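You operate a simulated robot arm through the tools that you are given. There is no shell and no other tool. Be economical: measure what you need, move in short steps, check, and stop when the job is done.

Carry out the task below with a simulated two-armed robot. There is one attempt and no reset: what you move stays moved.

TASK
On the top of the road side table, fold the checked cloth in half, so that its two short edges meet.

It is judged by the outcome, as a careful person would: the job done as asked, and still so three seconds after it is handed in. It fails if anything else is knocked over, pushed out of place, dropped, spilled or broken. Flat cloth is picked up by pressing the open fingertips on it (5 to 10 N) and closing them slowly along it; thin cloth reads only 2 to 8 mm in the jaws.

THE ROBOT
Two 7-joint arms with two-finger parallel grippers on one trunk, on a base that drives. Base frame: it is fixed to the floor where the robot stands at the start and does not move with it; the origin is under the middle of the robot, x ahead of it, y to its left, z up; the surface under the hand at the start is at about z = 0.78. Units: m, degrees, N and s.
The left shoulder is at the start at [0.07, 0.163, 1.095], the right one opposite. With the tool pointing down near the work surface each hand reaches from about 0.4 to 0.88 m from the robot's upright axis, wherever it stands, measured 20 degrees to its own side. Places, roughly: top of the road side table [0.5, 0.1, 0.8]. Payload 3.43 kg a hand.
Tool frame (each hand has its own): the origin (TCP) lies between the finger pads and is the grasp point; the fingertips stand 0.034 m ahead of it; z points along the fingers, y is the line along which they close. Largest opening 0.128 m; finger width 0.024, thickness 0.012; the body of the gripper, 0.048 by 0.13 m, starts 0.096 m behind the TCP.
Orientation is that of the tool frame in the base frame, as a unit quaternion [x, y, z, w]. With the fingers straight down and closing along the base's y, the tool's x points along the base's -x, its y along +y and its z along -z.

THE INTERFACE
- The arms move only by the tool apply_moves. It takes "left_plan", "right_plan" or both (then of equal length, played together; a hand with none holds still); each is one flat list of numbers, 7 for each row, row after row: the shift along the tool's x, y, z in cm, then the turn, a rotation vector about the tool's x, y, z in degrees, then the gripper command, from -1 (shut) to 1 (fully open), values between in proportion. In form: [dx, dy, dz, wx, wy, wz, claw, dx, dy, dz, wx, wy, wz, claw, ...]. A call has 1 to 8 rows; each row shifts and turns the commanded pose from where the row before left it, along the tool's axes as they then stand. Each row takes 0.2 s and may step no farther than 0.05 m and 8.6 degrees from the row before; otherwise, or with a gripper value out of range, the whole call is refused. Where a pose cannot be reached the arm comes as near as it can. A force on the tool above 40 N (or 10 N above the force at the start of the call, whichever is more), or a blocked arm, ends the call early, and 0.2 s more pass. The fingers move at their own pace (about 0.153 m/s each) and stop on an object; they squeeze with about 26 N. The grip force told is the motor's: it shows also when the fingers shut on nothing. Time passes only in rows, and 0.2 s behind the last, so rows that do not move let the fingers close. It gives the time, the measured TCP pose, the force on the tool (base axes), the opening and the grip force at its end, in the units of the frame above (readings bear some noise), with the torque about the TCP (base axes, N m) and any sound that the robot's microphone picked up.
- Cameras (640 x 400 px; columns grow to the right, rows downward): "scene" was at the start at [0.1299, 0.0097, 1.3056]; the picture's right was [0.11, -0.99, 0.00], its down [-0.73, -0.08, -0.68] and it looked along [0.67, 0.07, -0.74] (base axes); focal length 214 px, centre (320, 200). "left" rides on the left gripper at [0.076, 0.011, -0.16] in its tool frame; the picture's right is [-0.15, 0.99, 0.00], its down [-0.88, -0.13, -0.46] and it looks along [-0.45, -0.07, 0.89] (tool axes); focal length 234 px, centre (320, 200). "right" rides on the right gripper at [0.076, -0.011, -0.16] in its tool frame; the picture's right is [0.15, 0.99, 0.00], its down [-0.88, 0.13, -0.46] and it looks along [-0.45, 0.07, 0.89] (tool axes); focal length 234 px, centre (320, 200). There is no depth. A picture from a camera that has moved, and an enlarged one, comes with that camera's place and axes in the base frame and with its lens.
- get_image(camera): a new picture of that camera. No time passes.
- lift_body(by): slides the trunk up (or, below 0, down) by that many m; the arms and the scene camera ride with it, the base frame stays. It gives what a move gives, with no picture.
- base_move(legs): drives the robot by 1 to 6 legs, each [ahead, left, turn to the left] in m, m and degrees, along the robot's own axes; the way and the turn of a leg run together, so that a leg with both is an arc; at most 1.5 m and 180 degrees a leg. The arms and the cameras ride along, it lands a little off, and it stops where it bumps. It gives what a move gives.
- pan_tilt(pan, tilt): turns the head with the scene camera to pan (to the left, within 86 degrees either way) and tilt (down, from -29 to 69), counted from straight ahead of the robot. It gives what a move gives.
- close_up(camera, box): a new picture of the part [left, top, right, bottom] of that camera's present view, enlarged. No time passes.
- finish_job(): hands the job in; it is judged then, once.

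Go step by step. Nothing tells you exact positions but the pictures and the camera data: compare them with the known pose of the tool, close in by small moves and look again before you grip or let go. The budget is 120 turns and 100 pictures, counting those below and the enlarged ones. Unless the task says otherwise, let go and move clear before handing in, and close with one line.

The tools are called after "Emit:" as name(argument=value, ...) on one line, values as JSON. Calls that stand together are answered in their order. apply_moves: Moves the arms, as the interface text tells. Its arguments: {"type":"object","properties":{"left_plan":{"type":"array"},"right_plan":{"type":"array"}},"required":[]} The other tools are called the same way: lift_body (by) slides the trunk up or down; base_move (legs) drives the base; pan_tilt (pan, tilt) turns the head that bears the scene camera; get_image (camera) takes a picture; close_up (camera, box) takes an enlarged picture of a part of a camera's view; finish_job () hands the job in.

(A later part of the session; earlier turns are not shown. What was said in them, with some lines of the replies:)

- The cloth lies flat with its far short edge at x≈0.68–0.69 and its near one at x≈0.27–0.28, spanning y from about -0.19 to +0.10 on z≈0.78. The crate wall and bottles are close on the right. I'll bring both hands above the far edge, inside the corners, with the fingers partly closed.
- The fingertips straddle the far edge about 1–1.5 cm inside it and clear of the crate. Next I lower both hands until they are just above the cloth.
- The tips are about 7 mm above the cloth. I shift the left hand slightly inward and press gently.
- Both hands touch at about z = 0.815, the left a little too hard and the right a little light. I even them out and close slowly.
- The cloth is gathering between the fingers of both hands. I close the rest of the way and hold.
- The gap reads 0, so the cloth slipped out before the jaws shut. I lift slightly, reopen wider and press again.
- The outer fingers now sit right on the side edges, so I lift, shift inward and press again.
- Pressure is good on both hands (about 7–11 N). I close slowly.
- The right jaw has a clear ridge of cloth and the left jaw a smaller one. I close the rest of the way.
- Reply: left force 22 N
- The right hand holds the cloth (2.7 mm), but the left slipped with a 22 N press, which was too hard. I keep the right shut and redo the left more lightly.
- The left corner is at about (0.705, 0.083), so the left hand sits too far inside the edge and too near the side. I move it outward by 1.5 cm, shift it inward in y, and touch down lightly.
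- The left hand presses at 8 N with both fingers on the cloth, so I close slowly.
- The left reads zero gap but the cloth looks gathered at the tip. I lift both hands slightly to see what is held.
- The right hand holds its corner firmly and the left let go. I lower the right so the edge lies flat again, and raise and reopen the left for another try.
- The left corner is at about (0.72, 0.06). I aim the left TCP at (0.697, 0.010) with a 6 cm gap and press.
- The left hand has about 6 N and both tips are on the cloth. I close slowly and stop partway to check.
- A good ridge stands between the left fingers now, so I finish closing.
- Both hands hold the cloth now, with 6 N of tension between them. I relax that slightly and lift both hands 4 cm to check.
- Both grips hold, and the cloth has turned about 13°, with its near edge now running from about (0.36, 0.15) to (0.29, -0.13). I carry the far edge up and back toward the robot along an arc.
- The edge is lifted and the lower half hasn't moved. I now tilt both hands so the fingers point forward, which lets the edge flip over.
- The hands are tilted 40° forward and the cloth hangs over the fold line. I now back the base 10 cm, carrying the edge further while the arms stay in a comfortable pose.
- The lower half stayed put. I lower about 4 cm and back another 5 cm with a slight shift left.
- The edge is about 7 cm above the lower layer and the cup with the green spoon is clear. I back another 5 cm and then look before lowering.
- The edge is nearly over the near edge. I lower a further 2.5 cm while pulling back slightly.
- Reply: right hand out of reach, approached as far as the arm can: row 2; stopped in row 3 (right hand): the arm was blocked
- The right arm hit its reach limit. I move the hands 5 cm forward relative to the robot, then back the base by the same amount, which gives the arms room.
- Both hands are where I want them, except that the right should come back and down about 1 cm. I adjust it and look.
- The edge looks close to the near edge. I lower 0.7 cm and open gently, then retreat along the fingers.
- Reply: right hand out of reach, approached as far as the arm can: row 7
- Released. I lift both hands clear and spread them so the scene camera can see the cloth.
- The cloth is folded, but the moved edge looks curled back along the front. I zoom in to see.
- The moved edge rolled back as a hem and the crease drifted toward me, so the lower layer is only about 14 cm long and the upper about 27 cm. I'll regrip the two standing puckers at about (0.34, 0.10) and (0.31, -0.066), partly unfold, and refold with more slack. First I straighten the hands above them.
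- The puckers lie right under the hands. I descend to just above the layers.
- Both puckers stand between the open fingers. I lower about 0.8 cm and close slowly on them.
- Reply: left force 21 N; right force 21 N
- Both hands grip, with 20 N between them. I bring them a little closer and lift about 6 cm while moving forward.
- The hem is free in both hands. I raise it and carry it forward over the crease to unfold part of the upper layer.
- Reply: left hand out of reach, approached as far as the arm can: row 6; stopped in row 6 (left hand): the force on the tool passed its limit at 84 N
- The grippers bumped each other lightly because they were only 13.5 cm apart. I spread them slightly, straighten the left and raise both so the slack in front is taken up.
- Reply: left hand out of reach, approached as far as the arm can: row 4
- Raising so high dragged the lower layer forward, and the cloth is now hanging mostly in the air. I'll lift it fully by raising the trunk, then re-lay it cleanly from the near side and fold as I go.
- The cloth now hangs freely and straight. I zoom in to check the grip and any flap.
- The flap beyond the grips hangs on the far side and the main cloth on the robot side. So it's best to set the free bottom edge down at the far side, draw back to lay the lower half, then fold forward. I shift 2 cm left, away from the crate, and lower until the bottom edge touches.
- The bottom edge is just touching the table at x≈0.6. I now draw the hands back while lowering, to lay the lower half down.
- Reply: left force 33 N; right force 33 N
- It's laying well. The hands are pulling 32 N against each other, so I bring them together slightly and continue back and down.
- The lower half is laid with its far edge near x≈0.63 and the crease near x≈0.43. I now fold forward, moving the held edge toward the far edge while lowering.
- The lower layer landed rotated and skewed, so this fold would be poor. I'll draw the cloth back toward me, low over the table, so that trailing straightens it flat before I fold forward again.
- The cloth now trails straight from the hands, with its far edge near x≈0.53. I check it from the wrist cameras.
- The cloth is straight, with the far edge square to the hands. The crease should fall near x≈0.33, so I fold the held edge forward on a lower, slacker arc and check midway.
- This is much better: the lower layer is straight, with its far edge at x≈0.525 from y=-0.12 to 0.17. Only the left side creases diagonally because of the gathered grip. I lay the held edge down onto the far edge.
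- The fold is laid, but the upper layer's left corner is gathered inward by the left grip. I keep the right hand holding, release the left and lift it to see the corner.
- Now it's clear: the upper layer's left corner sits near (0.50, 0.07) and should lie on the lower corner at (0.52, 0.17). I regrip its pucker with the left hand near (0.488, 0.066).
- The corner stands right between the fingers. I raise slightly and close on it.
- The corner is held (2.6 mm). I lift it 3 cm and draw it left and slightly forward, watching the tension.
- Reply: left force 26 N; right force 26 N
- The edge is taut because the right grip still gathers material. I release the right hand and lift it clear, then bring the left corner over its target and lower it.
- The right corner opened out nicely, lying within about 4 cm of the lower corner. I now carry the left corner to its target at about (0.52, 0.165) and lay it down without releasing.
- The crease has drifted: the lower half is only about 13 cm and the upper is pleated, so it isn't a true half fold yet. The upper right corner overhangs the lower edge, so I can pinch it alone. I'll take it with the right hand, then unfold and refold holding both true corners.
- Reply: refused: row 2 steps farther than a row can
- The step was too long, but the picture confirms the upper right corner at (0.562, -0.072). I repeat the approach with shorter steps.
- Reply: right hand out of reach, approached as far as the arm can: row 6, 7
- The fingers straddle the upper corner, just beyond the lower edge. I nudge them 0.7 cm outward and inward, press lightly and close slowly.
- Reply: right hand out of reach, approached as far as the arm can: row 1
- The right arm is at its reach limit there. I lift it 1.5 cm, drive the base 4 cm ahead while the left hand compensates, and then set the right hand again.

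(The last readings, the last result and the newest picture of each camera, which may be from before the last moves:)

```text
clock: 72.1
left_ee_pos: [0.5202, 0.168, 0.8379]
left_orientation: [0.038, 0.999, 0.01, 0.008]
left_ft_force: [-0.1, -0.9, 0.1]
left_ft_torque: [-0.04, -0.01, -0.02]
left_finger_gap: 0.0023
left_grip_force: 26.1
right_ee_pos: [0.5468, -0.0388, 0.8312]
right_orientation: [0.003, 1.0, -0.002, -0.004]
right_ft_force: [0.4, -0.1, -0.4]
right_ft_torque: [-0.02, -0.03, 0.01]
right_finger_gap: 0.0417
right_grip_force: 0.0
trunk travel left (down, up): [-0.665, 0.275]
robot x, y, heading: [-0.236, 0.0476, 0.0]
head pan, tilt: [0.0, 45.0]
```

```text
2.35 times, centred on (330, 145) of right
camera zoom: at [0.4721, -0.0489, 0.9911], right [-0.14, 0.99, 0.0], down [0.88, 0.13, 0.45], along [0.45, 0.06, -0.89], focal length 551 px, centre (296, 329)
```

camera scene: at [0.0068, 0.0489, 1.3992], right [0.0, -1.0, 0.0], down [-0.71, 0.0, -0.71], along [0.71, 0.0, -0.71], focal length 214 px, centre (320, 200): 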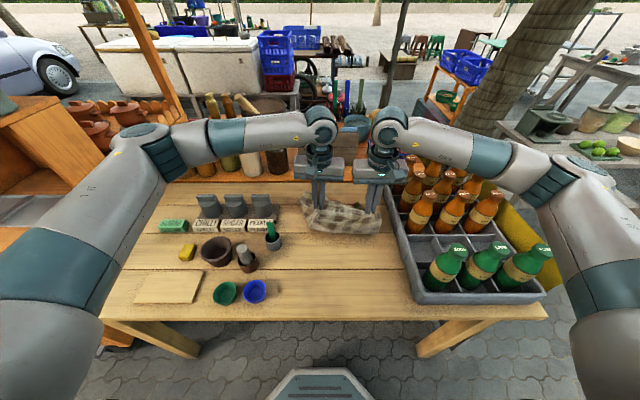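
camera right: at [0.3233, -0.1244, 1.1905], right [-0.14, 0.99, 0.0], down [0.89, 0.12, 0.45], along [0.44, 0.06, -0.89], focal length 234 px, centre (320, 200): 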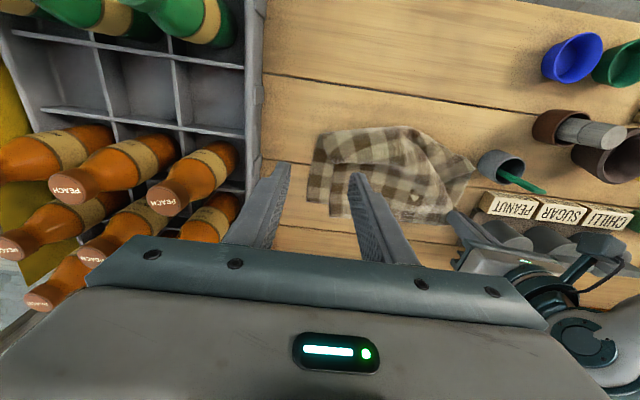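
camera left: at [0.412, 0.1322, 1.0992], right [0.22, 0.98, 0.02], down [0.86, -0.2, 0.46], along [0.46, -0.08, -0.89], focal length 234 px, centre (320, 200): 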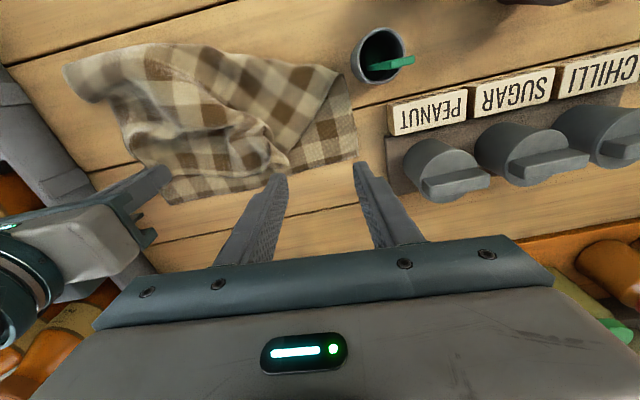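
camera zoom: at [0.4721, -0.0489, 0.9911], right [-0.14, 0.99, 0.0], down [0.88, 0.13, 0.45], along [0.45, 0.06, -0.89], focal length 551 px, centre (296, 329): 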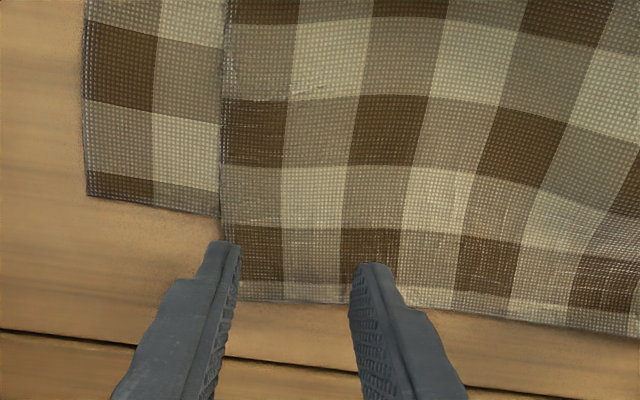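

The fingertips are now fully past the lower layer's edge. I shift 0.7 cm inward, press and begin closing.

Emit:
apply_moves(right_plan=[0.2, 0.7, 0, 0, 0, 0, -0.35, 0, 0, 1.2, 0, 0, 0, -0.35, 0, 0, 0.4, 0, 0, 0, -0.35, 0, 0, 0, 0, 0, 0, -0.35])

```text
clock: 73.1
left_ee_pos: [0.5203, 0.1684, 0.8377]
left_orientation: [0.038, 0.999, 0.01, 0.008]
left_ft_force: [0.1, 0.4, 0.5]
left_ft_torque: [0.0, 0.0, -0.01]
left_finger_gap: 0.0026
left_grip_force: 25.6
right_ee_pos: [0.5476, -0.0286, 0.816]
right_orientation: [0.003, 1.0, -0.001, -0.003]
right_ft_force: [0.3, -0.3, 12.4]
right_ft_torque: [0.22, 0.09, -0.04]
right_finger_gap: 0.0416
right_grip_force: 0.0
trunk travel left (down, up): [-0.665, 0.275]
robot x, y, heading: [-0.2324, 0.0468, 0.4]
head pan, tilt: [0.0, 45.0]
```

Emit:
apply_moves(right_plan=[0, 0, -0.06, 0, 0, 0, -0.43, 0, 0, 0, 0, 0, 0, -0.51, 0, 0, 0, 0, 0, 0, -0.59, 0, 0, 0, 0, 0, 0, -0.67, 0, 0, 0, 0, 0, 0, -0.76, 0, 0, 0, 0, 0, 0, -0.85, 0, 0, 0, 0, 0, 0, -0.94, 0, 0, 0, 0, 0, 0, -1])

```text
clock: 74.9
left_ee_pos: [0.5196, 0.1685, 0.8382]
left_orientation: [0.038, 0.999, 0.01, 0.008]
left_ft_force: [-0.4, -0.4, -0.6]
left_ft_torque: [-0.02, 0.01, 0.0]
left_finger_gap: 0.0023
left_grip_force: 26.3
right_ee_pos: [0.5464, -0.0317, 0.8169]
right_orientation: [0.003, 1.0, -0.003, -0.004]
right_ft_force: [0.3, -0.8, 12.1]
right_ft_torque: [-0.03, 0.18, 0.0]
right_finger_gap: 0.002
right_grip_force: 26.5
trunk travel left (down, up): [-0.665, 0.275]
robot x, y, heading: [-0.2342, 0.0462, -0.1]
head pan, tilt: [0.0, 45.0]
```

The right corner is held (2.0 mm) and the hands are now 20 cm apart without big gathers. I lift the whole cloth clear, equalise the hands, shift a bit away from the cup, then re-lay it.

Emit:
apply_moves(left_plan=[0.5, 0, -2, 0, 0, 0, -1, 0.5, -0.5, -4, 0, 0, 0, -1, 0.5, -1, -4, 0, 0, 0, -1, 0.5, -1, -4, 0, 0, 0, -1, 0, -1, -2, 0, 0, 0, -1], right_plan=[1, 0, -3, 0, 0, 0, -1, 1.2, -0.5, -4, 0, 0, 0, -1, 1.2, -1, -4, 0, 0, 0, -1, 1.2, -1, -4, 0, 0, 0, -1, 0, -1, -3, 0, 0, 0, -1])

Emit:
lift_body(by=0.26)

Emit:
get_image(camera="scene")

```text
clock: 76.1
left_ee_pos: [0.4961, 0.131, 0.996]
left_orientation: [0.037, 0.999, 0.011, 0.008]
left_ft_force: [-0.8, -0.8, -0.1]
left_ft_torque: [0.02, 0.02, -0.04]
left_finger_gap: 0.0026
left_grip_force: 26.4
right_ee_pos: [0.5003, -0.0665, 0.9959]
right_orientation: [0.003, 1.0, -0.002, -0.005]
right_ft_force: [0.6, -0.7, 0.3]
right_ft_torque: [0.02, -0.04, 0.05]
right_finger_gap: 0.0019
right_grip_force: 26.0
trunk travel left (down, up): [-0.665, 0.275]
robot x, y, heading: [-0.2326, 0.0486, 0.1]
head pan, tilt: [0.0, 45.0]
```

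```text
clock: 78.7
left_ee_pos: [0.4968, 0.132, 1.2546]
left_orientation: [0.037, 0.999, 0.01, 0.007]
left_ft_force: [-0.1, 0.1, -0.7]
left_ft_torque: [-0.03, 0.05, 0.0]
left_finger_gap: 0.0024
left_grip_force: 25.9
right_ee_pos: [0.5019, -0.0666, 1.2553]
right_orientation: [0.004, 1.0, -0.002, -0.004]
right_ft_force: [0.3, -0.3, -0.7]
right_ft_torque: [0.01, -0.02, 0.03]
right_finger_gap: 0.002
right_grip_force: 25.6
trunk travel left (down, up): [-0.925, 0.015]
robot x, y, heading: [-0.2335, 0.0476, -0.4]
head pan, tilt: [0.0, 45.0]
```

```text
5 pictures are left
camera scene: at [-0.1015, 0.0495, 1.659], right [0.0, -1.0, 0.0], down [-0.71, 0.0, -0.71], along [0.71, 0.0, -0.71], focal length 214 px, centre (320, 200)
```

scene: 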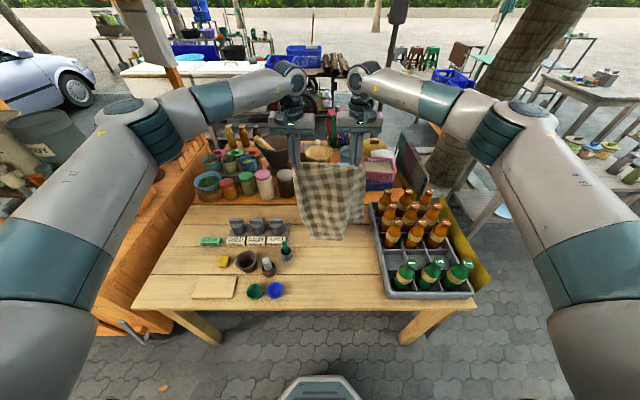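

The cloth hangs well spread between the two corners. I shift so its bottom edge comes down at the far side, clear of the cup and crate, then lower and draw back in stages to lay it flat.

Emit:
base_move(legs=[[0.1, -0.055, 0]])

Emit:
lift_body(by=-0.08)

Emit:
base_move(legs=[[-0.08, 0, 0]])

Emit:
lift_body(by=-0.09)

Emit:
base_move(legs=[[-0.09, 0, 0]])

Emit:
lift_body(by=-0.09)

```text
clock: 79.9
left_ee_pos: [0.5918, 0.0793, 1.2571]
left_orientation: [0.036, 0.999, 0.009, 0.009]
left_ft_force: [-0.5, -0.8, -0.3]
left_ft_torque: [-0.06, -0.01, -0.01]
left_finger_gap: 0.0025
left_grip_force: 26.1
right_ee_pos: [0.5972, -0.1179, 1.2576]
right_orientation: [0.004, 1.0, -0.002, -0.002]
right_ft_force: [0.1, 0.1, 0.2]
right_ft_torque: [-0.04, -0.05, 0.01]
right_finger_gap: 0.0021
right_grip_force: 26.0
trunk travel left (down, up): [-0.925, 0.015]
robot x, y, heading: [-0.1334, -0.0071, 0.3]
head pan, tilt: [0.0, 45.0]
```

```text
clock: 81.1
left_ee_pos: [0.5946, 0.0774, 1.1765]
left_orientation: [0.036, 0.999, 0.01, 0.008]
left_ft_force: [-0.2, -1.0, 0.3]
left_ft_torque: [-0.02, -0.04, -0.01]
left_finger_gap: 0.0023
left_grip_force: 26.2
right_ee_pos: [0.6003, -0.1193, 1.1759]
right_orientation: [0.004, 1.0, -0.002, -0.003]
right_ft_force: [-0.4, 0.2, -0.7]
right_ft_torque: [0.0, -0.05, 0.02]
right_finger_gap: 0.0017
right_grip_force: 26.5
trunk travel left (down, up): [-0.845, 0.095]
robot x, y, heading: [-0.1353, -0.0075, 0.0]
head pan, tilt: [0.0, 45.0]
```

```text
clock: 82.2
left_ee_pos: [0.5207, 0.0777, 1.1706]
left_orientation: [0.036, 0.999, 0.011, 0.005]
left_ft_force: [0.6, -0.4, 0.2]
left_ft_torque: [0.0, 0.08, 0.0]
left_finger_gap: 0.0024
left_grip_force: 25.8
right_ee_pos: [0.5262, -0.1207, 1.1715]
right_orientation: [0.004, 1.0, -0.002, -0.006]
right_ft_force: [1.1, 0.2, 0.0]
right_ft_torque: [0.01, 0.04, 0.01]
right_finger_gap: 0.0019
right_grip_force: 25.4
trunk travel left (down, up): [-0.845, 0.095]
robot x, y, heading: [-0.2132, -0.0088, -0.0]
head pan, tilt: [0.0, 45.0]
```

```text
clock: 83.4
left_ee_pos: [0.5152, 0.0775, 1.0854]
left_orientation: [0.037, 0.999, 0.011, 0.007]
left_ft_force: [-0.1, 0.1, 0.0]
left_ft_torque: [0.01, -0.04, 0.01]
left_finger_gap: 0.0023
left_grip_force: 26.3
right_ee_pos: [0.5212, -0.1201, 1.0852]
right_orientation: [0.003, 1.0, -0.003, -0.003]
right_ft_force: [-0.4, 0.0, -0.1]
right_ft_torque: [0.02, 0.0, -0.01]
right_finger_gap: 0.0019
right_grip_force: 26.0
trunk travel left (down, up): [-0.755, 0.185]
robot x, y, heading: [-0.2113, -0.0071, -0.0]
head pan, tilt: [0.0, 45.0]
```

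```text
clock: 84.5
left_ee_pos: [0.4286, 0.077, 1.083]
left_orientation: [0.036, 0.999, 0.011, 0.006]
left_ft_force: [0.0, -0.3, -0.8]
left_ft_torque: [-0.02, -0.01, -0.02]
left_finger_gap: 0.0023
left_grip_force: 27.0
right_ee_pos: [0.4339, -0.1199, 1.0831]
right_orientation: [0.003, 1.0, -0.003, -0.004]
right_ft_force: [-0.6, -0.3, 0.7]
right_ft_torque: [0.02, 0.01, 0.01]
right_finger_gap: 0.0018
right_grip_force: 26.7
trunk travel left (down, up): [-0.755, 0.185]
robot x, y, heading: [-0.304, -0.0053, -0.2]
head pan, tilt: [0.0, 45.0]
```

```text
clock: 85.8
left_ee_pos: [0.427, 0.0773, 0.9947]
left_orientation: [0.036, 0.999, 0.01, 0.007]
left_ft_force: [-0.7, 0.4, -0.3]
left_ft_torque: [-0.01, -0.02, -0.02]
left_finger_gap: 0.0023
left_grip_force: 25.7
right_ee_pos: [0.4312, -0.121, 0.9954]
right_orientation: [0.004, 1.0, -0.003, -0.003]
right_ft_force: [0.0, 0.0, 0.4]
right_ft_torque: [-0.01, -0.02, 0.03]
right_finger_gap: 0.002
right_grip_force: 25.7
trunk travel left (down, up): [-0.665, 0.275]
robot x, y, heading: [-0.304, -0.0054, 0.3]
head pan, tilt: [0.0, 45.0]
```

I continue drawing the hands back and down so the cloth trails flat.

Emit:
apply_moves(left_plan=[2.5, 0, 2, 0, 0, 0, -1, 2.5, 0, 2, 0, 0, 0, -1, 2.5, 0, 2, 0, 0, 0, -1, 2.5, 0, 2, 0, 0, 0, -1, 2.5, 0, 2, 0, 0, 0, -1, 2.5, 0, 2, 0, 0, 0, -1, 2.5, 0, 2, 0, 0, 0, -1, 2.5, 0, 1.8, 0, 0, 0, -1], right_plan=[2.5, 0, 2, 0, 0, 0, -1, 2.5, 0, 2, 0, 0, 0, -1, 2.5, 0, 2, 0, 0, 0, -1, 2.5, 0, 2, 0, 0, 0, -1, 2.5, 0, 2, 0, 0, 0, -1, 2.5, 0, 2, 0, 0, 0, -1, 2.5, 0, 2, 0, 0, 0, -1, 2.5, 0, 1.8, 0, 0, 0, -1])

Emit:
close_up(camera="scene", box=[220, 110, 430, 250])

```text
clock: 87.6
left_ee_pos: [0.2298, 0.0937, 0.834]
left_orientation: [0.038, 0.999, 0.009, 0.008]
left_ft_force: [-1.1, -18.7, 1.1]
left_ft_torque: [-0.73, 0.05, -0.21]
left_finger_gap: 0.0032
left_grip_force: 26.3
right_ee_pos: [0.2302, -0.1189, 0.84]
right_orientation: [0.004, 1.0, -0.001, -0.003]
right_ft_force: [2.3, 17.7, 0.2]
right_ft_torque: [0.61, -0.15, -0.29]
right_finger_gap: 0.002
right_grip_force: 26.0
trunk travel left (down, up): [-0.665, 0.275]
robot x, y, heading: [-0.3043, -0.0077, -0.1]
head pan, tilt: [0.0, 45.0]
```

```text
2.86 times, centred on (325, 180) of scene
camera zoom: at [-0.1722, -0.0052, 1.3993], right [0.0, -1.0, 0.0], down [-0.71, 0.0, -0.71], along [0.71, 0.0, -0.71], focal length 613 px, centre (306, 257)
```

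zoom: 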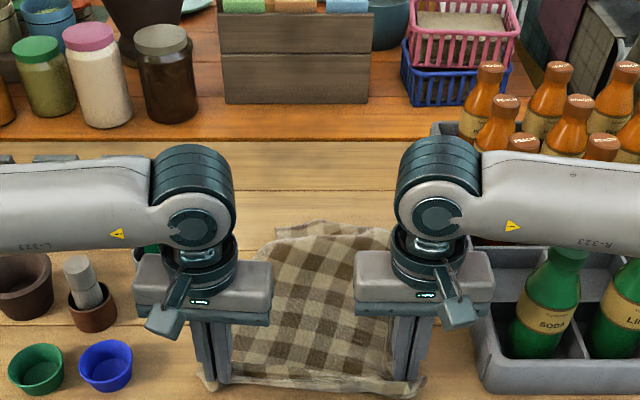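

The free end seems tucked under by several centimetres (far edge at x≈0.50). I lift it again and re-lay it with more backward drag, so the end trails out flat.

Emit:
apply_moves(left_plan=[-2.5, -0.5, -2, 0, 0, 0, -1, -2.5, -0.5, -2, 0, 0, 0, -1, -2.5, 0, -2, 0, 0, 0, -1, -2.5, 0, -2, 0, 0, 0, -1, -2.5, 0, -2, 0, 0, 0, -1, -2.5, 0, -2, 0, 0, 0, -1, -2.5, 0, -2, 0, 0, 0, -1, -2.5, 0, -2, 0, 0, 0, -1], right_plan=[-2.5, 0, -2, 0, 0, 0, -1, -2.5, 0, -2, 0, 0, 0, -1, -2.5, 0, -2, 0, 0, 0, -1, -2.5, 0, -2, 0, 0, 0, -1, -2.5, 0, -2, 0, 0, 0, -1, -2.5, 0, -2, 0, 0, 0, -1, -2.5, 0, -2, 0, 0, 0, -1, -2.5, 0, -2, 0, 0, 0, -1])

Emit:
lift_body(by=0.27)

Emit:
base_move(legs=[[0.25, 0, 0]])

Emit:
lift_body(by=-0.04)

Emit:
base_move(legs=[[-0.1, 0, 0]])

Emit:
lift_body(by=-0.07)

Emit:
base_move(legs=[[-0.1, 0, 0]])

Emit:
lift_body(by=-0.08)

Emit:
base_move(legs=[[-0.09, 0, 0]])

Emit:
lift_body(by=-0.08)

```text
clock: 89.4
left_ee_pos: [0.4265, 0.0673, 0.996]
left_orientation: [0.036, 0.999, 0.01, 0.007]
left_ft_force: [0.2, -0.5, -0.1]
left_ft_torque: [-0.01, -0.02, 0.0]
left_finger_gap: 0.0024
left_grip_force: 25.3
right_ee_pos: [0.4327, -0.1199, 0.9965]
right_orientation: [0.004, 1.0, -0.002, -0.004]
right_ft_force: [0.2, 0.5, 0.1]
right_ft_torque: [0.04, 0.0, 0.04]
right_finger_gap: 0.0016
right_grip_force: 25.8
trunk travel left (down, up): [-0.665, 0.275]
robot x, y, heading: [-0.3041, -0.0072, -0.0]
head pan, tilt: [0.0, 45.0]
```

```text
clock: 92.1
left_ee_pos: [0.425, 0.0674, 1.2673]
left_orientation: [0.036, 0.999, 0.009, 0.007]
left_ft_force: [-0.3, 0.3, -0.1]
left_ft_torque: [-0.03, -0.01, 0.0]
left_finger_gap: 0.0025
left_grip_force: 25.4
right_ee_pos: [0.432, -0.119, 1.2663]
right_orientation: [0.004, 1.0, -0.002, -0.005]
right_ft_force: [-0.6, 0.4, -0.2]
right_ft_torque: [0.01, -0.05, 0.02]
right_finger_gap: 0.0019
right_grip_force: 25.7
trunk travel left (down, up): [-0.935, 0.005]
robot x, y, heading: [-0.3052, -0.0065, 0.1]
head pan, tilt: [0.0, 45.0]
```

```text
clock: 93.9
left_ee_pos: [0.6728, 0.0665, 1.2688]
left_orientation: [0.037, 0.999, 0.01, 0.008]
left_ft_force: [-0.5, 0.5, 0.0]
left_ft_torque: [0.0, -0.02, -0.02]
left_finger_gap: 0.0025
left_grip_force: 25.9
right_ee_pos: [0.6794, -0.1206, 1.2683]
right_orientation: [0.005, 1.0, -0.002, -0.003]
right_ft_force: [-0.3, -0.1, -0.5]
right_ft_torque: [0.01, -0.03, -0.01]
right_finger_gap: 0.0018
right_grip_force: 25.7
trunk travel left (down, up): [-0.935, 0.005]
robot x, y, heading: [-0.0551, -0.0066, -0.1]
head pan, tilt: [0.0, 45.0]
```

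```text
clock: 94.8
left_ee_pos: [0.6771, 0.0669, 1.2258]
left_orientation: [0.038, 0.999, 0.01, 0.007]
left_ft_force: [0.3, 0.4, -0.2]
left_ft_torque: [0.04, 0.04, 0.03]
left_finger_gap: 0.0027
left_grip_force: 25.7
right_ee_pos: [0.6818, -0.1205, 1.2255]
right_orientation: [0.004, 1.0, -0.003, -0.005]
right_ft_force: [0.1, 0.5, 0.2]
right_ft_torque: [-0.05, -0.02, 0.03]
right_finger_gap: 0.0019
right_grip_force: 26.0
trunk travel left (down, up): [-0.895, 0.045]
robot x, y, heading: [-0.0559, -0.0064, -0.0]
head pan, tilt: [0.0, 45.0]
```

```text
clock: 95.9
left_ee_pos: [0.5799, 0.0664, 1.2235]
left_orientation: [0.038, 0.999, 0.01, 0.005]
left_ft_force: [-0.3, -0.3, -2.0]
left_ft_torque: [-0.03, 0.05, -0.03]
left_finger_gap: 0.0022
left_grip_force: 26.0
right_ee_pos: [0.5872, -0.121, 1.224]
right_orientation: [0.004, 1.0, -0.002, -0.007]
right_ft_force: [0.7, 1.1, 0.1]
right_ft_torque: [0.02, 0.04, 0.03]
right_finger_gap: 0.0021
right_grip_force: 26.1
trunk travel left (down, up): [-0.895, 0.045]
robot x, y, heading: [-0.1528, -0.0055, -0.4]
head pan, tilt: [0.0, 45.0]
```

```text
clock: 97.0
left_ee_pos: [0.5759, 0.0665, 1.1562]
left_orientation: [0.038, 0.999, 0.011, 0.006]
left_ft_force: [-0.1, -0.5, -0.1]
left_ft_torque: [0.02, 0.02, 0.02]
left_finger_gap: 0.0021
left_grip_force: 25.9
right_ee_pos: [0.5821, -0.1209, 1.1554]
right_orientation: [0.004, 1.0, -0.003, -0.004]
right_ft_force: [0.6, 0.9, -0.1]
right_ft_torque: [-0.02, 0.02, 0.02]
right_finger_gap: 0.0019
right_grip_force: 26.2
trunk travel left (down, up): [-0.825, 0.115]
robot x, y, heading: [-0.1562, -0.002, -0.2]
head pan, tilt: [0.0, 45.0]
```

```text
clock: 98.2
left_ee_pos: [0.4772, 0.0684, 1.1557]
left_orientation: [0.036, 0.999, 0.01, 0.006]
left_ft_force: [-1.0, 0.0, -0.4]
left_ft_torque: [0.0, 0.06, -0.01]
left_finger_gap: 0.0024
left_grip_force: 25.3
right_ee_pos: [0.4832, -0.1202, 1.1541]
right_orientation: [0.004, 1.0, -0.003, -0.005]
right_ft_force: [0.7, 0.4, 0.2]
right_ft_torque: [-0.02, 0.04, 0.08]
right_finger_gap: 0.0018
right_grip_force: 26.4
trunk travel left (down, up): [-0.825, 0.115]
robot x, y, heading: [-0.2538, -0.0061, -0.0]
head pan, tilt: [0.0, 45.0]
```

```text
clock: 99.3
left_ee_pos: [0.4761, 0.0672, 1.0756]
left_orientation: [0.037, 0.999, 0.01, 0.008]
left_ft_force: [0.5, 0.1, -0.2]
left_ft_torque: [-0.02, 0.03, -0.01]
left_finger_gap: 0.0024
left_grip_force: 25.8
right_ee_pos: [0.4813, -0.1211, 1.0765]
right_orientation: [0.004, 1.0, -0.002, -0.004]
right_ft_force: [0.4, -0.4, 0.2]
right_ft_torque: [-0.03, 0.0, 0.03]
right_finger_gap: 0.0019
right_grip_force: 26.3
trunk travel left (down, up): [-0.745, 0.195]
robot x, y, heading: [-0.2511, -0.0084, 0.0]
head pan, tilt: [0.0, 45.0]
```

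```text
clock: 100.4
left_ee_pos: [0.3874, 0.0662, 1.0757]
left_orientation: [0.037, 0.999, 0.01, 0.007]
left_ft_force: [-0.3, -0.1, -1.0]
left_ft_torque: [0.04, 0.02, -0.03]
left_finger_gap: 0.0024
left_grip_force: 26.4
right_ee_pos: [0.3942, -0.1205, 1.0752]
right_orientation: [0.005, 1.0, -0.003, -0.005]
right_ft_force: [-0.2, -0.3, 0.6]
right_ft_torque: [0.01, -0.03, 0.0]
right_finger_gap: 0.002
right_grip_force: 25.3
trunk travel left (down, up): [-0.745, 0.195]
robot x, y, heading: [-0.3442, -0.0073, -0.3]
head pan, tilt: [0.0, 45.0]
```

```text
clock: 101.6
left_ee_pos: [0.3857, 0.0681, 0.9966]
left_orientation: [0.036, 0.999, 0.011, 0.007]
left_ft_force: [0.9, 0.3, 0.4]
left_ft_torque: [-0.01, -0.01, -0.02]
left_finger_gap: 0.0027
left_grip_force: 25.4
right_ee_pos: [0.3926, -0.1198, 0.9958]
right_orientation: [0.005, 1.0, -0.002, -0.004]
right_ft_force: [-0.5, 0.5, -0.3]
right_ft_torque: [0.04, -0.01, 0.0]
right_finger_gap: 0.002
right_grip_force: 26.1
trunk travel left (down, up): [-0.665, 0.275]
robot x, y, heading: [-0.3428, -0.0049, 0.1]
head pan, tilt: [0.0, 45.0]
```

I do the final lay-down stroke back and down.

Emit:
apply_moves(left_plan=[2.5, 0, 1.5, 0, 0, 0, -1, 2.5, 0, 2, 0, 0, 0, -1, 2.5, 0, 2, 0, 0, 0, -1, 2.2, 0, 2, 0, 0, 0, -1, 2.2, 0, 2.2, 0, 0, 0, -1, 2.2, 0, 2.2, 0, 0, 0, -1, 2, 0, 2.2, 0, 0, 0, -1, 1, 0, 1.8, 0, 0, 0, -1], right_plan=[2.6, 0, 1.5, 0, 0, 0, -1, 2.6, 0, 2, 0, 0, 0, -1, 2.6, 0, 2, 0, 0, 0, -1, 2.3, 0, 2, 0, 0, 0, -1, 2.3, 0, 2.2, 0, 0, 0, -1, 2.2, 0, 2.2, 0, 0, 0, -1, 2, 0, 2.2, 0, 0, 0, -1, 1, 0, 1.9, 0, 0, 0, -1])

Emit:
close_up(camera="scene", box=[220, 110, 430, 250])

```text
clock: 103.4
left_ee_pos: [0.2177, 0.0834, 0.8343]
left_orientation: [0.036, 0.999, 0.01, 0.009]
left_ft_force: [-0.9, -2.9, 0.1]
left_ft_torque: [-0.14, 0.05, -0.04]
left_finger_gap: 0.0025
left_grip_force: 25.9
right_ee_pos: [0.2157, -0.12, 0.8375]
right_orientation: [0.004, 1.0, -0.003, -0.005]
right_ft_force: [-0.1, 3.8, -0.2]
right_ft_torque: [0.08, 0.0, -0.04]
right_finger_gap: 0.0016
right_grip_force: 26.4
trunk travel left (down, up): [-0.665, 0.275]
robot x, y, heading: [-0.3442, -0.0077, -0.0]
head pan, tilt: [0.0, 45.0]
```

```text
2.86 times, centred on (325, 180) of scene
camera zoom: at [-0.2102, -0.005, 1.3991], right [0.0, -1.0, 0.0], down [-0.71, 0.0, -0.71], along [0.71, 0.0, -0.71], focal length 613 px, centre (306, 257)
```

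zoom: 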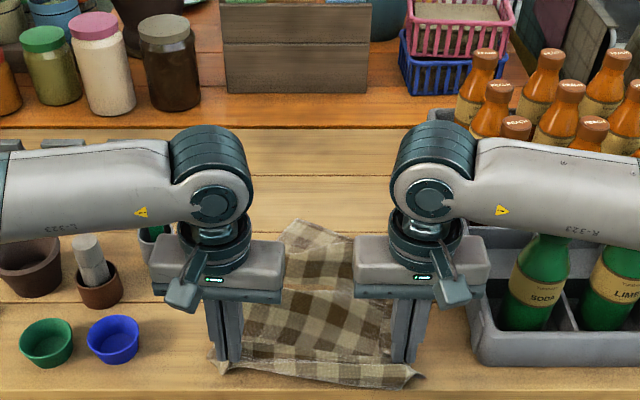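

The free end still landed skewed. A long, low drag straightened it well before, so I drag the cloth another 20 cm toward me by backing the base. The hands may pass the table's near edge while the cloth trails on the table.

Emit:
base_move(legs=[[-0.1, 0, 0], [-0.1, 0, 0]])

Emit:
get_image(camera="scene")

```text
clock: 105.3
left_ee_pos: [0.0193, 0.0845, 0.8346]
left_orientation: [0.036, 0.999, 0.011, 0.008]
left_ft_force: [-0.2, -4.2, 0.1]
left_ft_torque: [-0.16, 0.03, -0.07]
left_finger_gap: 0.0025
left_grip_force: 26.0
right_ee_pos: [0.0168, -0.1184, 0.8382]
right_orientation: [0.004, 1.0, -0.004, -0.004]
right_ft_force: [1.0, 3.8, -0.8]
right_ft_torque: [0.1, -0.06, -0.06]
right_finger_gap: 0.0017
right_grip_force: 25.9
trunk travel left (down, up): [-0.665, 0.275]
robot x, y, heading: [-0.54, -0.0047, 0.1]
head pan, tilt: [0.0, 45.0]
```

```text
2 pictures are left
camera scene: at [-0.4099, -0.0051, 1.3991], right [0.0, -1.0, 0.0], down [-0.71, 0.0, -0.71], along [0.71, 0.0, -0.71], focal length 214 px, centre (320, 200)
```

scene: 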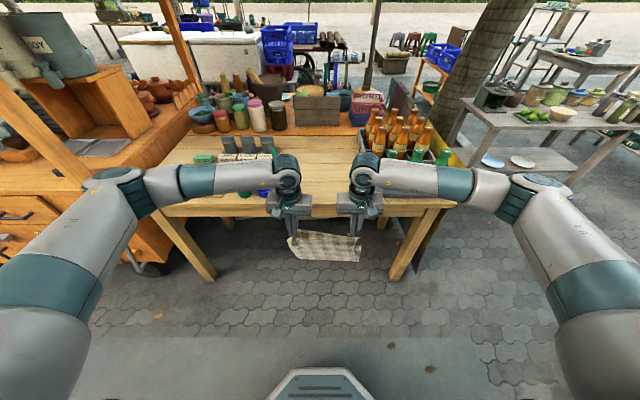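

The cloth now hangs largely off the table's near edge, still held. That gives a cleaner option: drive forward so it's pulled straight up over the edge and trails flat behind the hands, which puts the held edge far and the free edge near.

Emit:
base_move(legs=[[0.15, 0, 0], [0.15, 0, 0], [0.15, 0, 0], [0.08, 0, 0]])

Emit:
apply_moves(left_plan=[-2, 0, 0, 0, 0, 0, -1, -2, 0, 0, 0, 0, 0, -1, -2, 0, 0, 0, 0, 0, -1, -2, 0, 0, 0, 0, 0, -1, -1.5, 0, 0, 0, 0, 0, -1], right_plan=[-2, 0, 0, 0, 0, 0, -1, -2, 0, 0, 0, 0, 0, -1, -2, 0, 0, 0, 0, 0, -1, -2, 0, 0, 0, 0, 0, -1, -1.5, 0, 0, 0, 0, 0, -1])

Emit:
close_up(camera="scene", box=[200, 130, 456, 290])

```text
clock: 109.2
left_ee_pos: [0.5487, 0.0858, 0.8341]
left_orientation: [0.036, 0.999, 0.011, 0.007]
left_ft_force: [0.9, -3.3, 0.7]
left_ft_torque: [-0.14, 0.07, -0.03]
left_finger_gap: 0.0026
left_grip_force: 26.0
right_ee_pos: [0.5461, -0.1174, 0.8363]
right_orientation: [0.003, 1.0, -0.002, -0.006]
right_ft_force: [0.3, 2.0, -1.4]
right_ft_torque: [0.15, 0.0, -0.04]
right_finger_gap: 0.0021
right_grip_force: 25.7
trunk travel left (down, up): [-0.665, 0.275]
robot x, y, heading: [-0.0138, -0.011, -0.4]
head pan, tilt: [0.0, 45.0]
```

```text
clock: 110.4
left_ee_pos: [0.6427, 0.0783, 0.8356]
left_orientation: [0.036, 0.999, 0.01, 0.006]
left_ft_force: [0.3, 0.8, -0.4]
left_ft_torque: [-0.03, 0.0, -0.01]
left_finger_gap: 0.0025
left_grip_force: 26.1
right_ee_pos: [0.6408, -0.1181, 0.8355]
right_orientation: [0.002, 1.0, -0.002, -0.006]
right_ft_force: [-0.2, -0.2, -0.2]
right_ft_torque: [0.03, 0.0, 0.03]
right_finger_gap: 0.0019
right_grip_force: 26.3
trunk travel left (down, up): [-0.665, 0.275]
robot x, y, heading: [-0.0141, -0.0083, 0.1]
head pan, tilt: [0.0, 45.0]
```

```text
2.50 times, centred on (328, 210) of scene
camera zoom: at [0.1185, -0.0043, 1.399], right [0.0, -1.0, 0.0], down [-0.71, 0.0, -0.71], along [0.71, 0.0, -0.71], focal length 536 px, centre (300, 175)
```

zoom: 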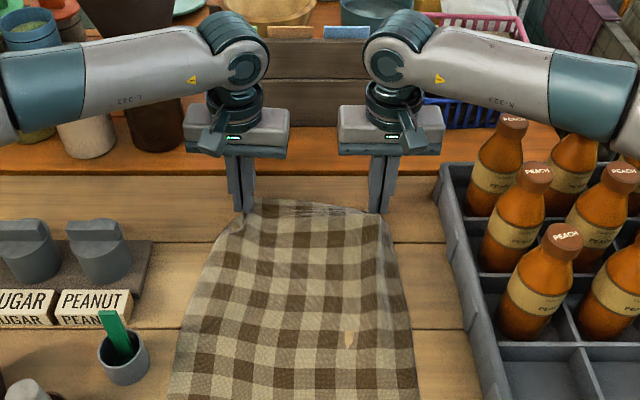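

The cloth now lies flat and straight, held at its far edge (x≈0.655). By its length, the free near edge is at about x=0.243, so the crease belongs at about x=0.449. I fold back toward me on a slack arc, tilting the fingers forward.

Emit:
apply_moves(left_plan=[2, 0, -2.5, 0, 0, 0, -1, 2.2, 0.2, -2.5, 0, 0, 0, -1, 2.5, 0.2, -2, 0, 0, 0, -1, 2.5, 0.2, -2, 0, 0, 0, -1, 0.5, 0, 0, 0, -8, 0, -1, 0.5, 0, 0, 0, -8, 0, -1, 0.5, 0, -0.2, 0, -8, 0, -1, 0.5, 0, -0.2, 0, -8, 0, -1], right_plan=[2, 0, -2.5, 0, 0, 0, -1, 2.2, 0.2, -2.5, 0, 0, 0, -1, 2.5, 0.2, -2, 0, 0, 0, -1, 2.5, 0.2, -2, 0, 0, 0, -1, 0.5, 0, 0, 0, -8, 0, -1, 0.5, 0, 0, 0, -8, 0, -1, 0.5, 0, -0.2, 0, -8, 0, -1, 0.5, 0, -0.2, 0, -8, 0, -1])

Emit:
base_move(legs=[[-0.1, 0.006, 0]])

```text
clock: 112.2
left_ee_pos: [0.5278, 0.0908, 0.9261]
left_orientation: [0.037, 0.958, -0.001, 0.284]
left_ft_force: [0.2, -0.8, 0.6]
left_ft_torque: [-0.01, 0.0, -0.02]
left_finger_gap: 0.0023
left_grip_force: 26.3
right_ee_pos: [0.5273, -0.1109, 0.927]
right_orientation: [0.003, 0.962, -0.003, 0.272]
right_ft_force: [-0.5, 0.1, 0.1]
right_ft_torque: [-0.01, 0.0, 0.04]
right_finger_gap: 0.0019
right_grip_force: 26.1
trunk travel left (down, up): [-0.665, 0.275]
robot x, y, heading: [-0.0102, -0.0046, 0.3]
head pan, tilt: [0.0, 45.0]
```

```text
clock: 113.4
left_ee_pos: [0.4282, 0.0972, 0.9245]
left_orientation: [0.036, 0.959, 0.001, 0.282]
left_ft_force: [-0.7, -0.2, 0.1]
left_ft_torque: [0.01, -0.04, -0.01]
left_finger_gap: 0.0024
left_grip_force: 25.7
right_ee_pos: [0.4269, -0.1054, 0.9268]
right_orientation: [0.003, 0.962, -0.004, 0.272]
right_ft_force: [0.5, -0.5, 0.9]
right_ft_torque: [-0.01, -0.03, -0.01]
right_finger_gap: 0.0019
right_grip_force: 26.3
trunk travel left (down, up): [-0.665, 0.275]
robot x, y, heading: [-0.1147, 0.0006, 0.2]
head pan, tilt: [0.0, 45.0]
```

The held edge is directly over the crease line. I continue back in stages, lowering as I go.

Emit:
base_move(legs=[[-0.09, 0.006, 0]])

Emit:
apply_moves(left_plan=[0.9, 0, 1.5, 0, 0, 0, -1, 0.9, 0, 1.5, 0, 0, 0, -1], right_plan=[0.9, 0, 1.5, 0, 0, 0, -1, 0.9, 0, 1.5, 0, 0, 0, -1])

Emit:
base_move(legs=[[-0.045, 0.004, 0]])

Emit:
apply_moves(left_plan=[0.8, 0, 1.25, 0, 0, 0, -1, 0.8, 0, 1.25, 0, 0, 0, -1], right_plan=[0.8, 0, 1.25, 0, 0, 0, -1, 0.8, 0, 1.25, 0, 0, 0, -1])

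Emit:
base_move(legs=[[-0.03, 0.003, 0]])

```text
clock: 114.5
left_ee_pos: [0.3395, 0.1023, 0.9247]
left_orientation: [0.037, 0.959, 0.001, 0.283]
left_ft_force: [-1.0, 0.0, 0.4]
left_ft_torque: [-0.01, -0.02, -0.03]
left_finger_gap: 0.0024
left_grip_force: 26.1
right_ee_pos: [0.3374, -0.0999, 0.9277]
right_orientation: [0.002, 0.962, -0.004, 0.271]
right_ft_force: [0.5, 0.1, -0.9]
right_ft_torque: [0.02, -0.01, 0.0]
right_finger_gap: 0.0017
right_grip_force: 25.7
trunk travel left (down, up): [-0.665, 0.275]
robot x, y, heading: [-0.2017, 0.0007, -0.1]
head pan, tilt: [0.0, 45.0]
```

```text
clock: 115.1
left_ee_pos: [0.3399, 0.1032, 0.8893]
left_orientation: [0.036, 0.958, 0.001, 0.283]
left_ft_force: [0.2, -0.3, 0.4]
left_ft_torque: [0.01, 0.03, -0.03]
left_finger_gap: 0.0023
left_grip_force: 26.7
right_ee_pos: [0.3366, -0.0984, 0.8925]
right_orientation: [0.002, 0.963, -0.003, 0.27]
right_ft_force: [0.6, 0.5, 0.7]
right_ft_torque: [0.04, -0.02, 0.02]
right_finger_gap: 0.0017
right_grip_force: 26.5
trunk travel left (down, up): [-0.665, 0.275]
robot x, y, heading: [-0.2029, 0.0052, 0.1]
head pan, tilt: [0.0, 45.0]
```

```text
clock: 116.0
left_ee_pos: [0.2943, 0.1067, 0.8887]
left_orientation: [0.036, 0.959, 0.0, 0.282]
left_ft_force: [-0.8, -1.7, -0.1]
left_ft_torque: [-0.04, -0.01, -0.06]
left_finger_gap: 0.0024
left_grip_force: 26.2
right_ee_pos: [0.2939, -0.0968, 0.8908]
right_orientation: [0.002, 0.962, -0.004, 0.272]
right_ft_force: [-0.7, 1.6, -0.9]
right_ft_torque: [0.04, -0.02, 0.0]
right_finger_gap: 0.0018
right_grip_force: 25.6
trunk travel left (down, up): [-0.665, 0.275]
robot x, y, heading: [-0.2481, 0.0088, 0.2]
head pan, tilt: [0.0, 45.0]
```

```text
clock: 116.6
left_ee_pos: [0.2953, 0.1061, 0.8594]
left_orientation: [0.037, 0.958, -0.001, 0.284]
left_ft_force: [-0.6, -1.9, 0.0]
left_ft_torque: [-0.03, 0.05, -0.1]
left_finger_gap: 0.0024
left_grip_force: 25.6
right_ee_pos: [0.2914, -0.0974, 0.8613]
right_orientation: [0.002, 0.962, -0.004, 0.273]
right_ft_force: [0.3, 2.0, -0.4]
right_ft_torque: [0.07, -0.01, -0.02]
right_finger_gap: 0.0019
right_grip_force: 25.9
trunk travel left (down, up): [-0.665, 0.275]
robot x, y, heading: [-0.248, 0.0074, 0.4]
head pan, tilt: [0.0, 45.0]
```

```text
clock: 117.4
left_ee_pos: [0.2679, 0.1111, 0.8583]
left_orientation: [0.036, 0.959, 0.001, 0.282]
left_ft_force: [-0.8, -2.9, 0.1]
left_ft_torque: [-0.05, 0.04, -0.11]
left_finger_gap: 0.0023
left_grip_force: 25.9
right_ee_pos: [0.264, -0.0941, 0.8609]
right_orientation: [0.001, 0.963, -0.003, 0.27]
right_ft_force: [0.6, 2.5, 0.0]
right_ft_torque: [0.07, -0.03, 0.02]
right_finger_gap: 0.0018
right_grip_force: 25.1
trunk travel left (down, up): [-0.665, 0.275]
robot x, y, heading: [-0.2778, 0.0139, 0.4]
head pan, tilt: [0.0, 45.0]
```

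The held edge is about 5 cm high and 2–3 cm short of its target. I lower it and ease back to place it, then use the last picture to check the alignment before letting go.

Emit:
apply_moves(left_plan=[0.7, 0, 1.0, 0, 0, 0, -1, 0.8, 0, 0.3, 0, 0, 0, -1, 1.0, 0, -0.3, 0, 0, 0, -1], right_plan=[0.7, 0.2, 1.0, 0, 0, 0, -1, 0.8, 0.1, 0.3, 0, 0, 0, -1, 1.0, 0, -0.3, 0, 0, 0, -1])

Emit:
close_up(camera="left", box=[0, 20, 420, 280])

```text
clock: 118.2
left_ee_pos: [0.2515, 0.1115, 0.8369]
left_orientation: [0.037, 0.959, 0.0, 0.283]
left_ft_force: [-0.5, -0.5, 1.0]
left_ft_torque: [-0.03, 0.01, -0.03]
left_finger_gap: 0.0024
left_grip_force: 26.1
right_ee_pos: [0.2473, -0.0927, 0.8391]
right_orientation: [0.002, 0.962, -0.002, 0.272]
right_ft_force: [-0.8, 0.3, 0.1]
right_ft_torque: [0.02, 0.0, 0.01]
right_finger_gap: 0.0022
right_grip_force: 26.4
trunk travel left (down, up): [-0.665, 0.275]
robot x, y, heading: [-0.2772, 0.0115, 0.1]
head pan, tilt: [0.0, 45.0]
```

```text
1.52 times, centred on (210, 150) of left
camera zoom: at [0.1019, 0.1325, 0.9287], right [0.19, 0.98, 0.1], down [0.48, -0.18, 0.86], along [0.85, -0.12, -0.51], focal length 357 px, centre (488, 276)
```

zoom: 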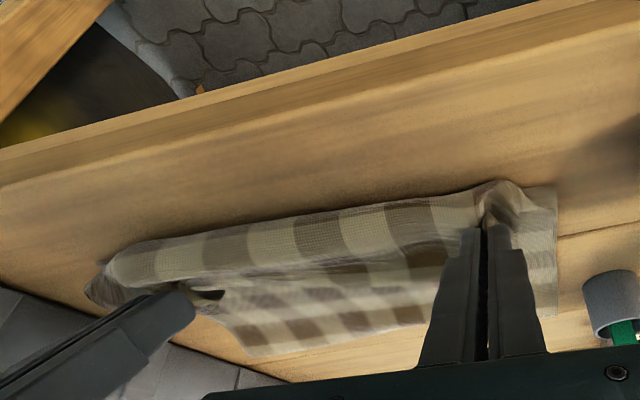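

The moved edge sits about 2 cm from the near edge, with a soft roll bulging about 3 cm in front. So the edges practically meet, though some slack remains in the upper layer. I lower gently, release and retreat along the fingers.

Emit:
apply_moves(left_plan=[0.5, 0, 0.8, 0, 0, 0, -1, 0, 0, 0, 0, 0, 0, -0.8, 0, 0, 0, 0, 0, 0, -0.55, 0, 0, 0, 0, 0, 0, -0.5, 0, 0, -2, 0, 0, 0, -0.5, 0, 0, -3, 0, 0, 0, -0.5, -2, 0, -3, 0, 0, 0, -0.5, -2.5, 0, -3, 0, 0, 0, -0.5], right_plan=[0.5, 0, 0.8, 0, 0, 0, -1, 0, 0, 0, 0, 0, 0, -0.8, 0, 0, 0, 0, 0, 0, -0.55, 0, 0, 0, 0, 0, 0, -0.5, 0, 0, -2, 0, 0, 0, -0.5, 0, 0, -3, 0, 0, 0, -0.5, -2, 0, -3, 0, 0, 0, -0.5, -2.5, 0, -3, 0, 0, 0, -0.5])

```text
clock: 120.0
left_ee_pos: [0.2285, 0.1116, 0.9456]
left_orientation: [0.036, 0.958, 0.001, 0.283]
left_ft_force: [-0.7, 0.1, 0.3]
left_ft_torque: [0.01, -0.03, -0.03]
left_finger_gap: 0.032
left_grip_force: 0.0
right_ee_pos: [0.2275, -0.0899, 0.9494]
right_orientation: [0.002, 0.962, -0.003, 0.272]
right_ft_force: [-0.4, -0.9, -0.4]
right_ft_torque: [0.01, 0.01, -0.03]
right_finger_gap: 0.032
right_grip_force: 0.0
trunk travel left (down, up): [-0.665, 0.275]
robot x, y, heading: [-0.2794, 0.014, 0.3]
head pan, tilt: [0.0, 45.0]
```

Next I set the hands upright with closed fingers over the upper layer near the crease, to draw the slack gently forward.

Emit:
apply_moves(left_plan=[0, -0.6, 0, 0, 8, 0, -1, 0, -0.6, 0, 0, 8, 0, -1, 0, -0.6, 0, 0, 8, 0, -1, 0, 0, 0, 0, 8, 0, -1, -3.9, 0, 0.5, 0, 0, 0, -1, -3.9, 0, 1, 0, 0, 0, -1, -3.9, 0, 1, 0, 0, 0, -1, -3.9, 0, 1, 0, 0, 0, -1], right_plan=[0, 0.6, 0, 0, 8, 0, -1, 0, 0.6, 0, 0, 8, 0, -1, 0, 0.6, 0, 0, 8, 0, -1, 0, 0, 0, 0, 8, 0, -1, -3.9, 0, 0.8, 0, 0, 0, -1, -3.9, 0, 1, 0, 0, 0, -1, -3.9, 0, 1, 0, 0, 0, -1, -3.9, 0, 1, 0, 0, 0, -1])

Emit:
apply_moves(left_plan=[0, 0, 3, 0, 0, 0, -1, 0, 0, 3, 0, 0, 0, -1, 0, 0, 2, 0, 0, 0, -1], right_plan=[0, 0, 3, 0, 0, 0, -1, 0, 0, 3, 0, 0, 0, -1, 0, 0, 2, 0, 0, 0, -1])

```text
clock: 121.8
left_ee_pos: [0.3864, 0.0815, 0.9091]
left_orientation: [0.036, 0.999, 0.01, 0.006]
left_ft_force: [0.5, -0.1, -1.2]
left_ft_torque: [0.01, 0.05, 0.0]
left_finger_gap: 0.0
left_grip_force: 25.9
right_ee_pos: [0.3865, -0.074, 0.9078]
right_orientation: [0.003, 1.0, -0.003, -0.005]
right_ft_force: [0.1, 0.2, -0.2]
right_ft_torque: [0.04, 0.05, -0.03]
right_finger_gap: 0.0
right_grip_force: 26.3
trunk travel left (down, up): [-0.665, 0.275]
robot x, y, heading: [-0.2785, 0.0118, 0.0]
head pan, tilt: [0.0, 45.0]
```

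```text
clock: 122.6
left_ee_pos: [0.3851, 0.0842, 0.8313]
left_orientation: [0.035, 0.999, 0.01, 0.007]
left_ft_force: [0.0, -0.6, 1.4]
left_ft_torque: [-0.03, -0.01, 0.01]
left_finger_gap: 0.0
left_grip_force: 25.8
right_ee_pos: [0.3838, -0.0736, 0.8297]
right_orientation: [0.003, 1.0, -0.002, -0.004]
right_ft_force: [0.0, -0.2, 0.6]
right_ft_torque: [-0.02, 0.03, -0.02]
right_finger_gap: 0.0
right_grip_force: 25.6
trunk travel left (down, up): [-0.665, 0.275]
robot x, y, heading: [-0.2787, 0.0116, -0.0]
head pan, tilt: [0.0, 45.0]
```

Emit:
apply_moves(left_plan=[0, 0, 0.8, 0, 0, 0, -1, 0, 0, 0.5, 0, 0, 0, -1], right_plan=[0, 0, 0.8, 0, 0, 0, -1, 0, 0, 0.3, 0, 0, 0, -1])

```text
clock: 123.2
left_ee_pos: [0.3857, 0.0849, 0.8167]
left_orientation: [0.036, 0.999, 0.01, 0.007]
left_ft_force: [0.4, 0.2, -0.3]
left_ft_torque: [0.02, -0.01, 0.02]
left_finger_gap: 0.0
left_grip_force: 26.1
right_ee_pos: [0.3848, -0.0742, 0.8172]
right_orientation: [0.003, 1.0, -0.003, -0.005]
right_ft_force: [-0.3, -0.6, 1.2]
right_ft_torque: [0.0, 0.0, -0.01]
right_finger_gap: 0.0
right_grip_force: 25.8
trunk travel left (down, up): [-0.665, 0.275]
robot x, y, heading: [-0.2751, 0.0145, 0.4]
head pan, tilt: [0.0, 45.0]
```

My hands are just at contact. I add a light press and draw 5 cm forward, slowly.

Emit:
apply_moves(left_plan=[0, 0, 0.2, 0, 0, 0, -1, -0.8, 0, 0, 0, 0, 0, -1, -0.8, 0, 0, 0, 0, 0, -1, -0.8, 0, 0, 0, 0, 0, -1, -0.8, 0, 0, 0, 0, 0, -1, -0.8, 0, 0, 0, 0, 0, -1, -0.8, 0, 0, 0, 0, 0, -1], right_plan=[0, 0, 0.2, 0, 0, 0, -1, -0.8, 0, 0, 0, 0, 0, -1, -0.8, 0, 0, 0, 0, 0, -1, -0.8, 0, 0, 0, 0, 0, -1, -0.8, 0, 0, 0, 0, 0, -1, -0.8, 0, 0, 0, 0, 0, -1, -0.8, 0, 0, 0, 0, 0, -1])

```text
clock: 124.8
left_ee_pos: [0.4341, 0.0828, 0.8178]
left_orientation: [0.036, 0.999, 0.01, 0.008]
left_ft_force: [-0.1, -0.5, 0.2]
left_ft_torque: [0.01, 0.02, -0.01]
left_finger_gap: 0.0001
left_grip_force: 25.8
right_ee_pos: [0.4314, -0.0742, 0.8162]
right_orientation: [0.004, 1.0, -0.003, -0.004]
right_ft_force: [-1.9, 0.2, 5.9]
right_ft_torque: [-0.01, 0.05, -0.01]
right_finger_gap: 0.0
right_grip_force: 25.9
trunk travel left (down, up): [-0.665, 0.275]
robot x, y, heading: [-0.2775, 0.0123, 0.4]
head pan, tilt: [0.0, 45.0]
```

Without pictures I can't safely refine it further, so I lift both hands straight up, clear of the cloth.

Emit:
apply_moves(left_plan=[0, 0, -2, 0, 0, 0, -1, 0, 0, -4, 0, 0, 0, -1, 0, 0, -4, 0, 0, 0, -1, 0, 0, -4, 0, 0, 0, -1, 0, 0, 0, 0, 0, 0, -1], right_plan=[0, 0, -2, 0, 0, 0, -1, 0, 0, -4, 0, 0, 0, -1, 0, 0, -4, 0, 0, 0, -1, 0, 0, -4, 0, 0, 0, -1, 0, 0, 0, 0, 0, 0, -1])

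Emit:
finish_job()

```text
clock: 126.0
left_ee_pos: [0.4316, 0.0783, 0.9555]
left_orientation: [0.035, 0.999, 0.01, 0.007]
left_ft_force: [-0.5, 0.7, 0.6]
left_ft_torque: [0.05, 0.04, -0.01]
left_finger_gap: 0.0
left_grip_force: 26.1
right_ee_pos: [0.4339, -0.0733, 0.9547]
right_orientation: [0.004, 1.0, -0.002, -0.005]
right_ft_force: [0.5, 0.5, -0.4]
right_ft_torque: [0.0, 0.04, 0.01]
right_finger_gap: 0.0
right_grip_force: 25.7
trunk travel left (down, up): [-0.665, 0.275]
robot x, y, heading: [-0.279, 0.0119, -0.0]
head pan, tilt: [0.0, 45.0]
```

```text
The job is handed in.
```

I folded the checked cloth and handed it in with both hands clear, but I ran out of pictures and never saw the final result. Just before release the short edges were about 2 cm apart, with a soft roll bulging roughly 3 cm past the near edge and the crease probably a few centimetres off centre. I then tried to draw out that slack blind. I saw nothing knocked over or moved in the pictures I had.
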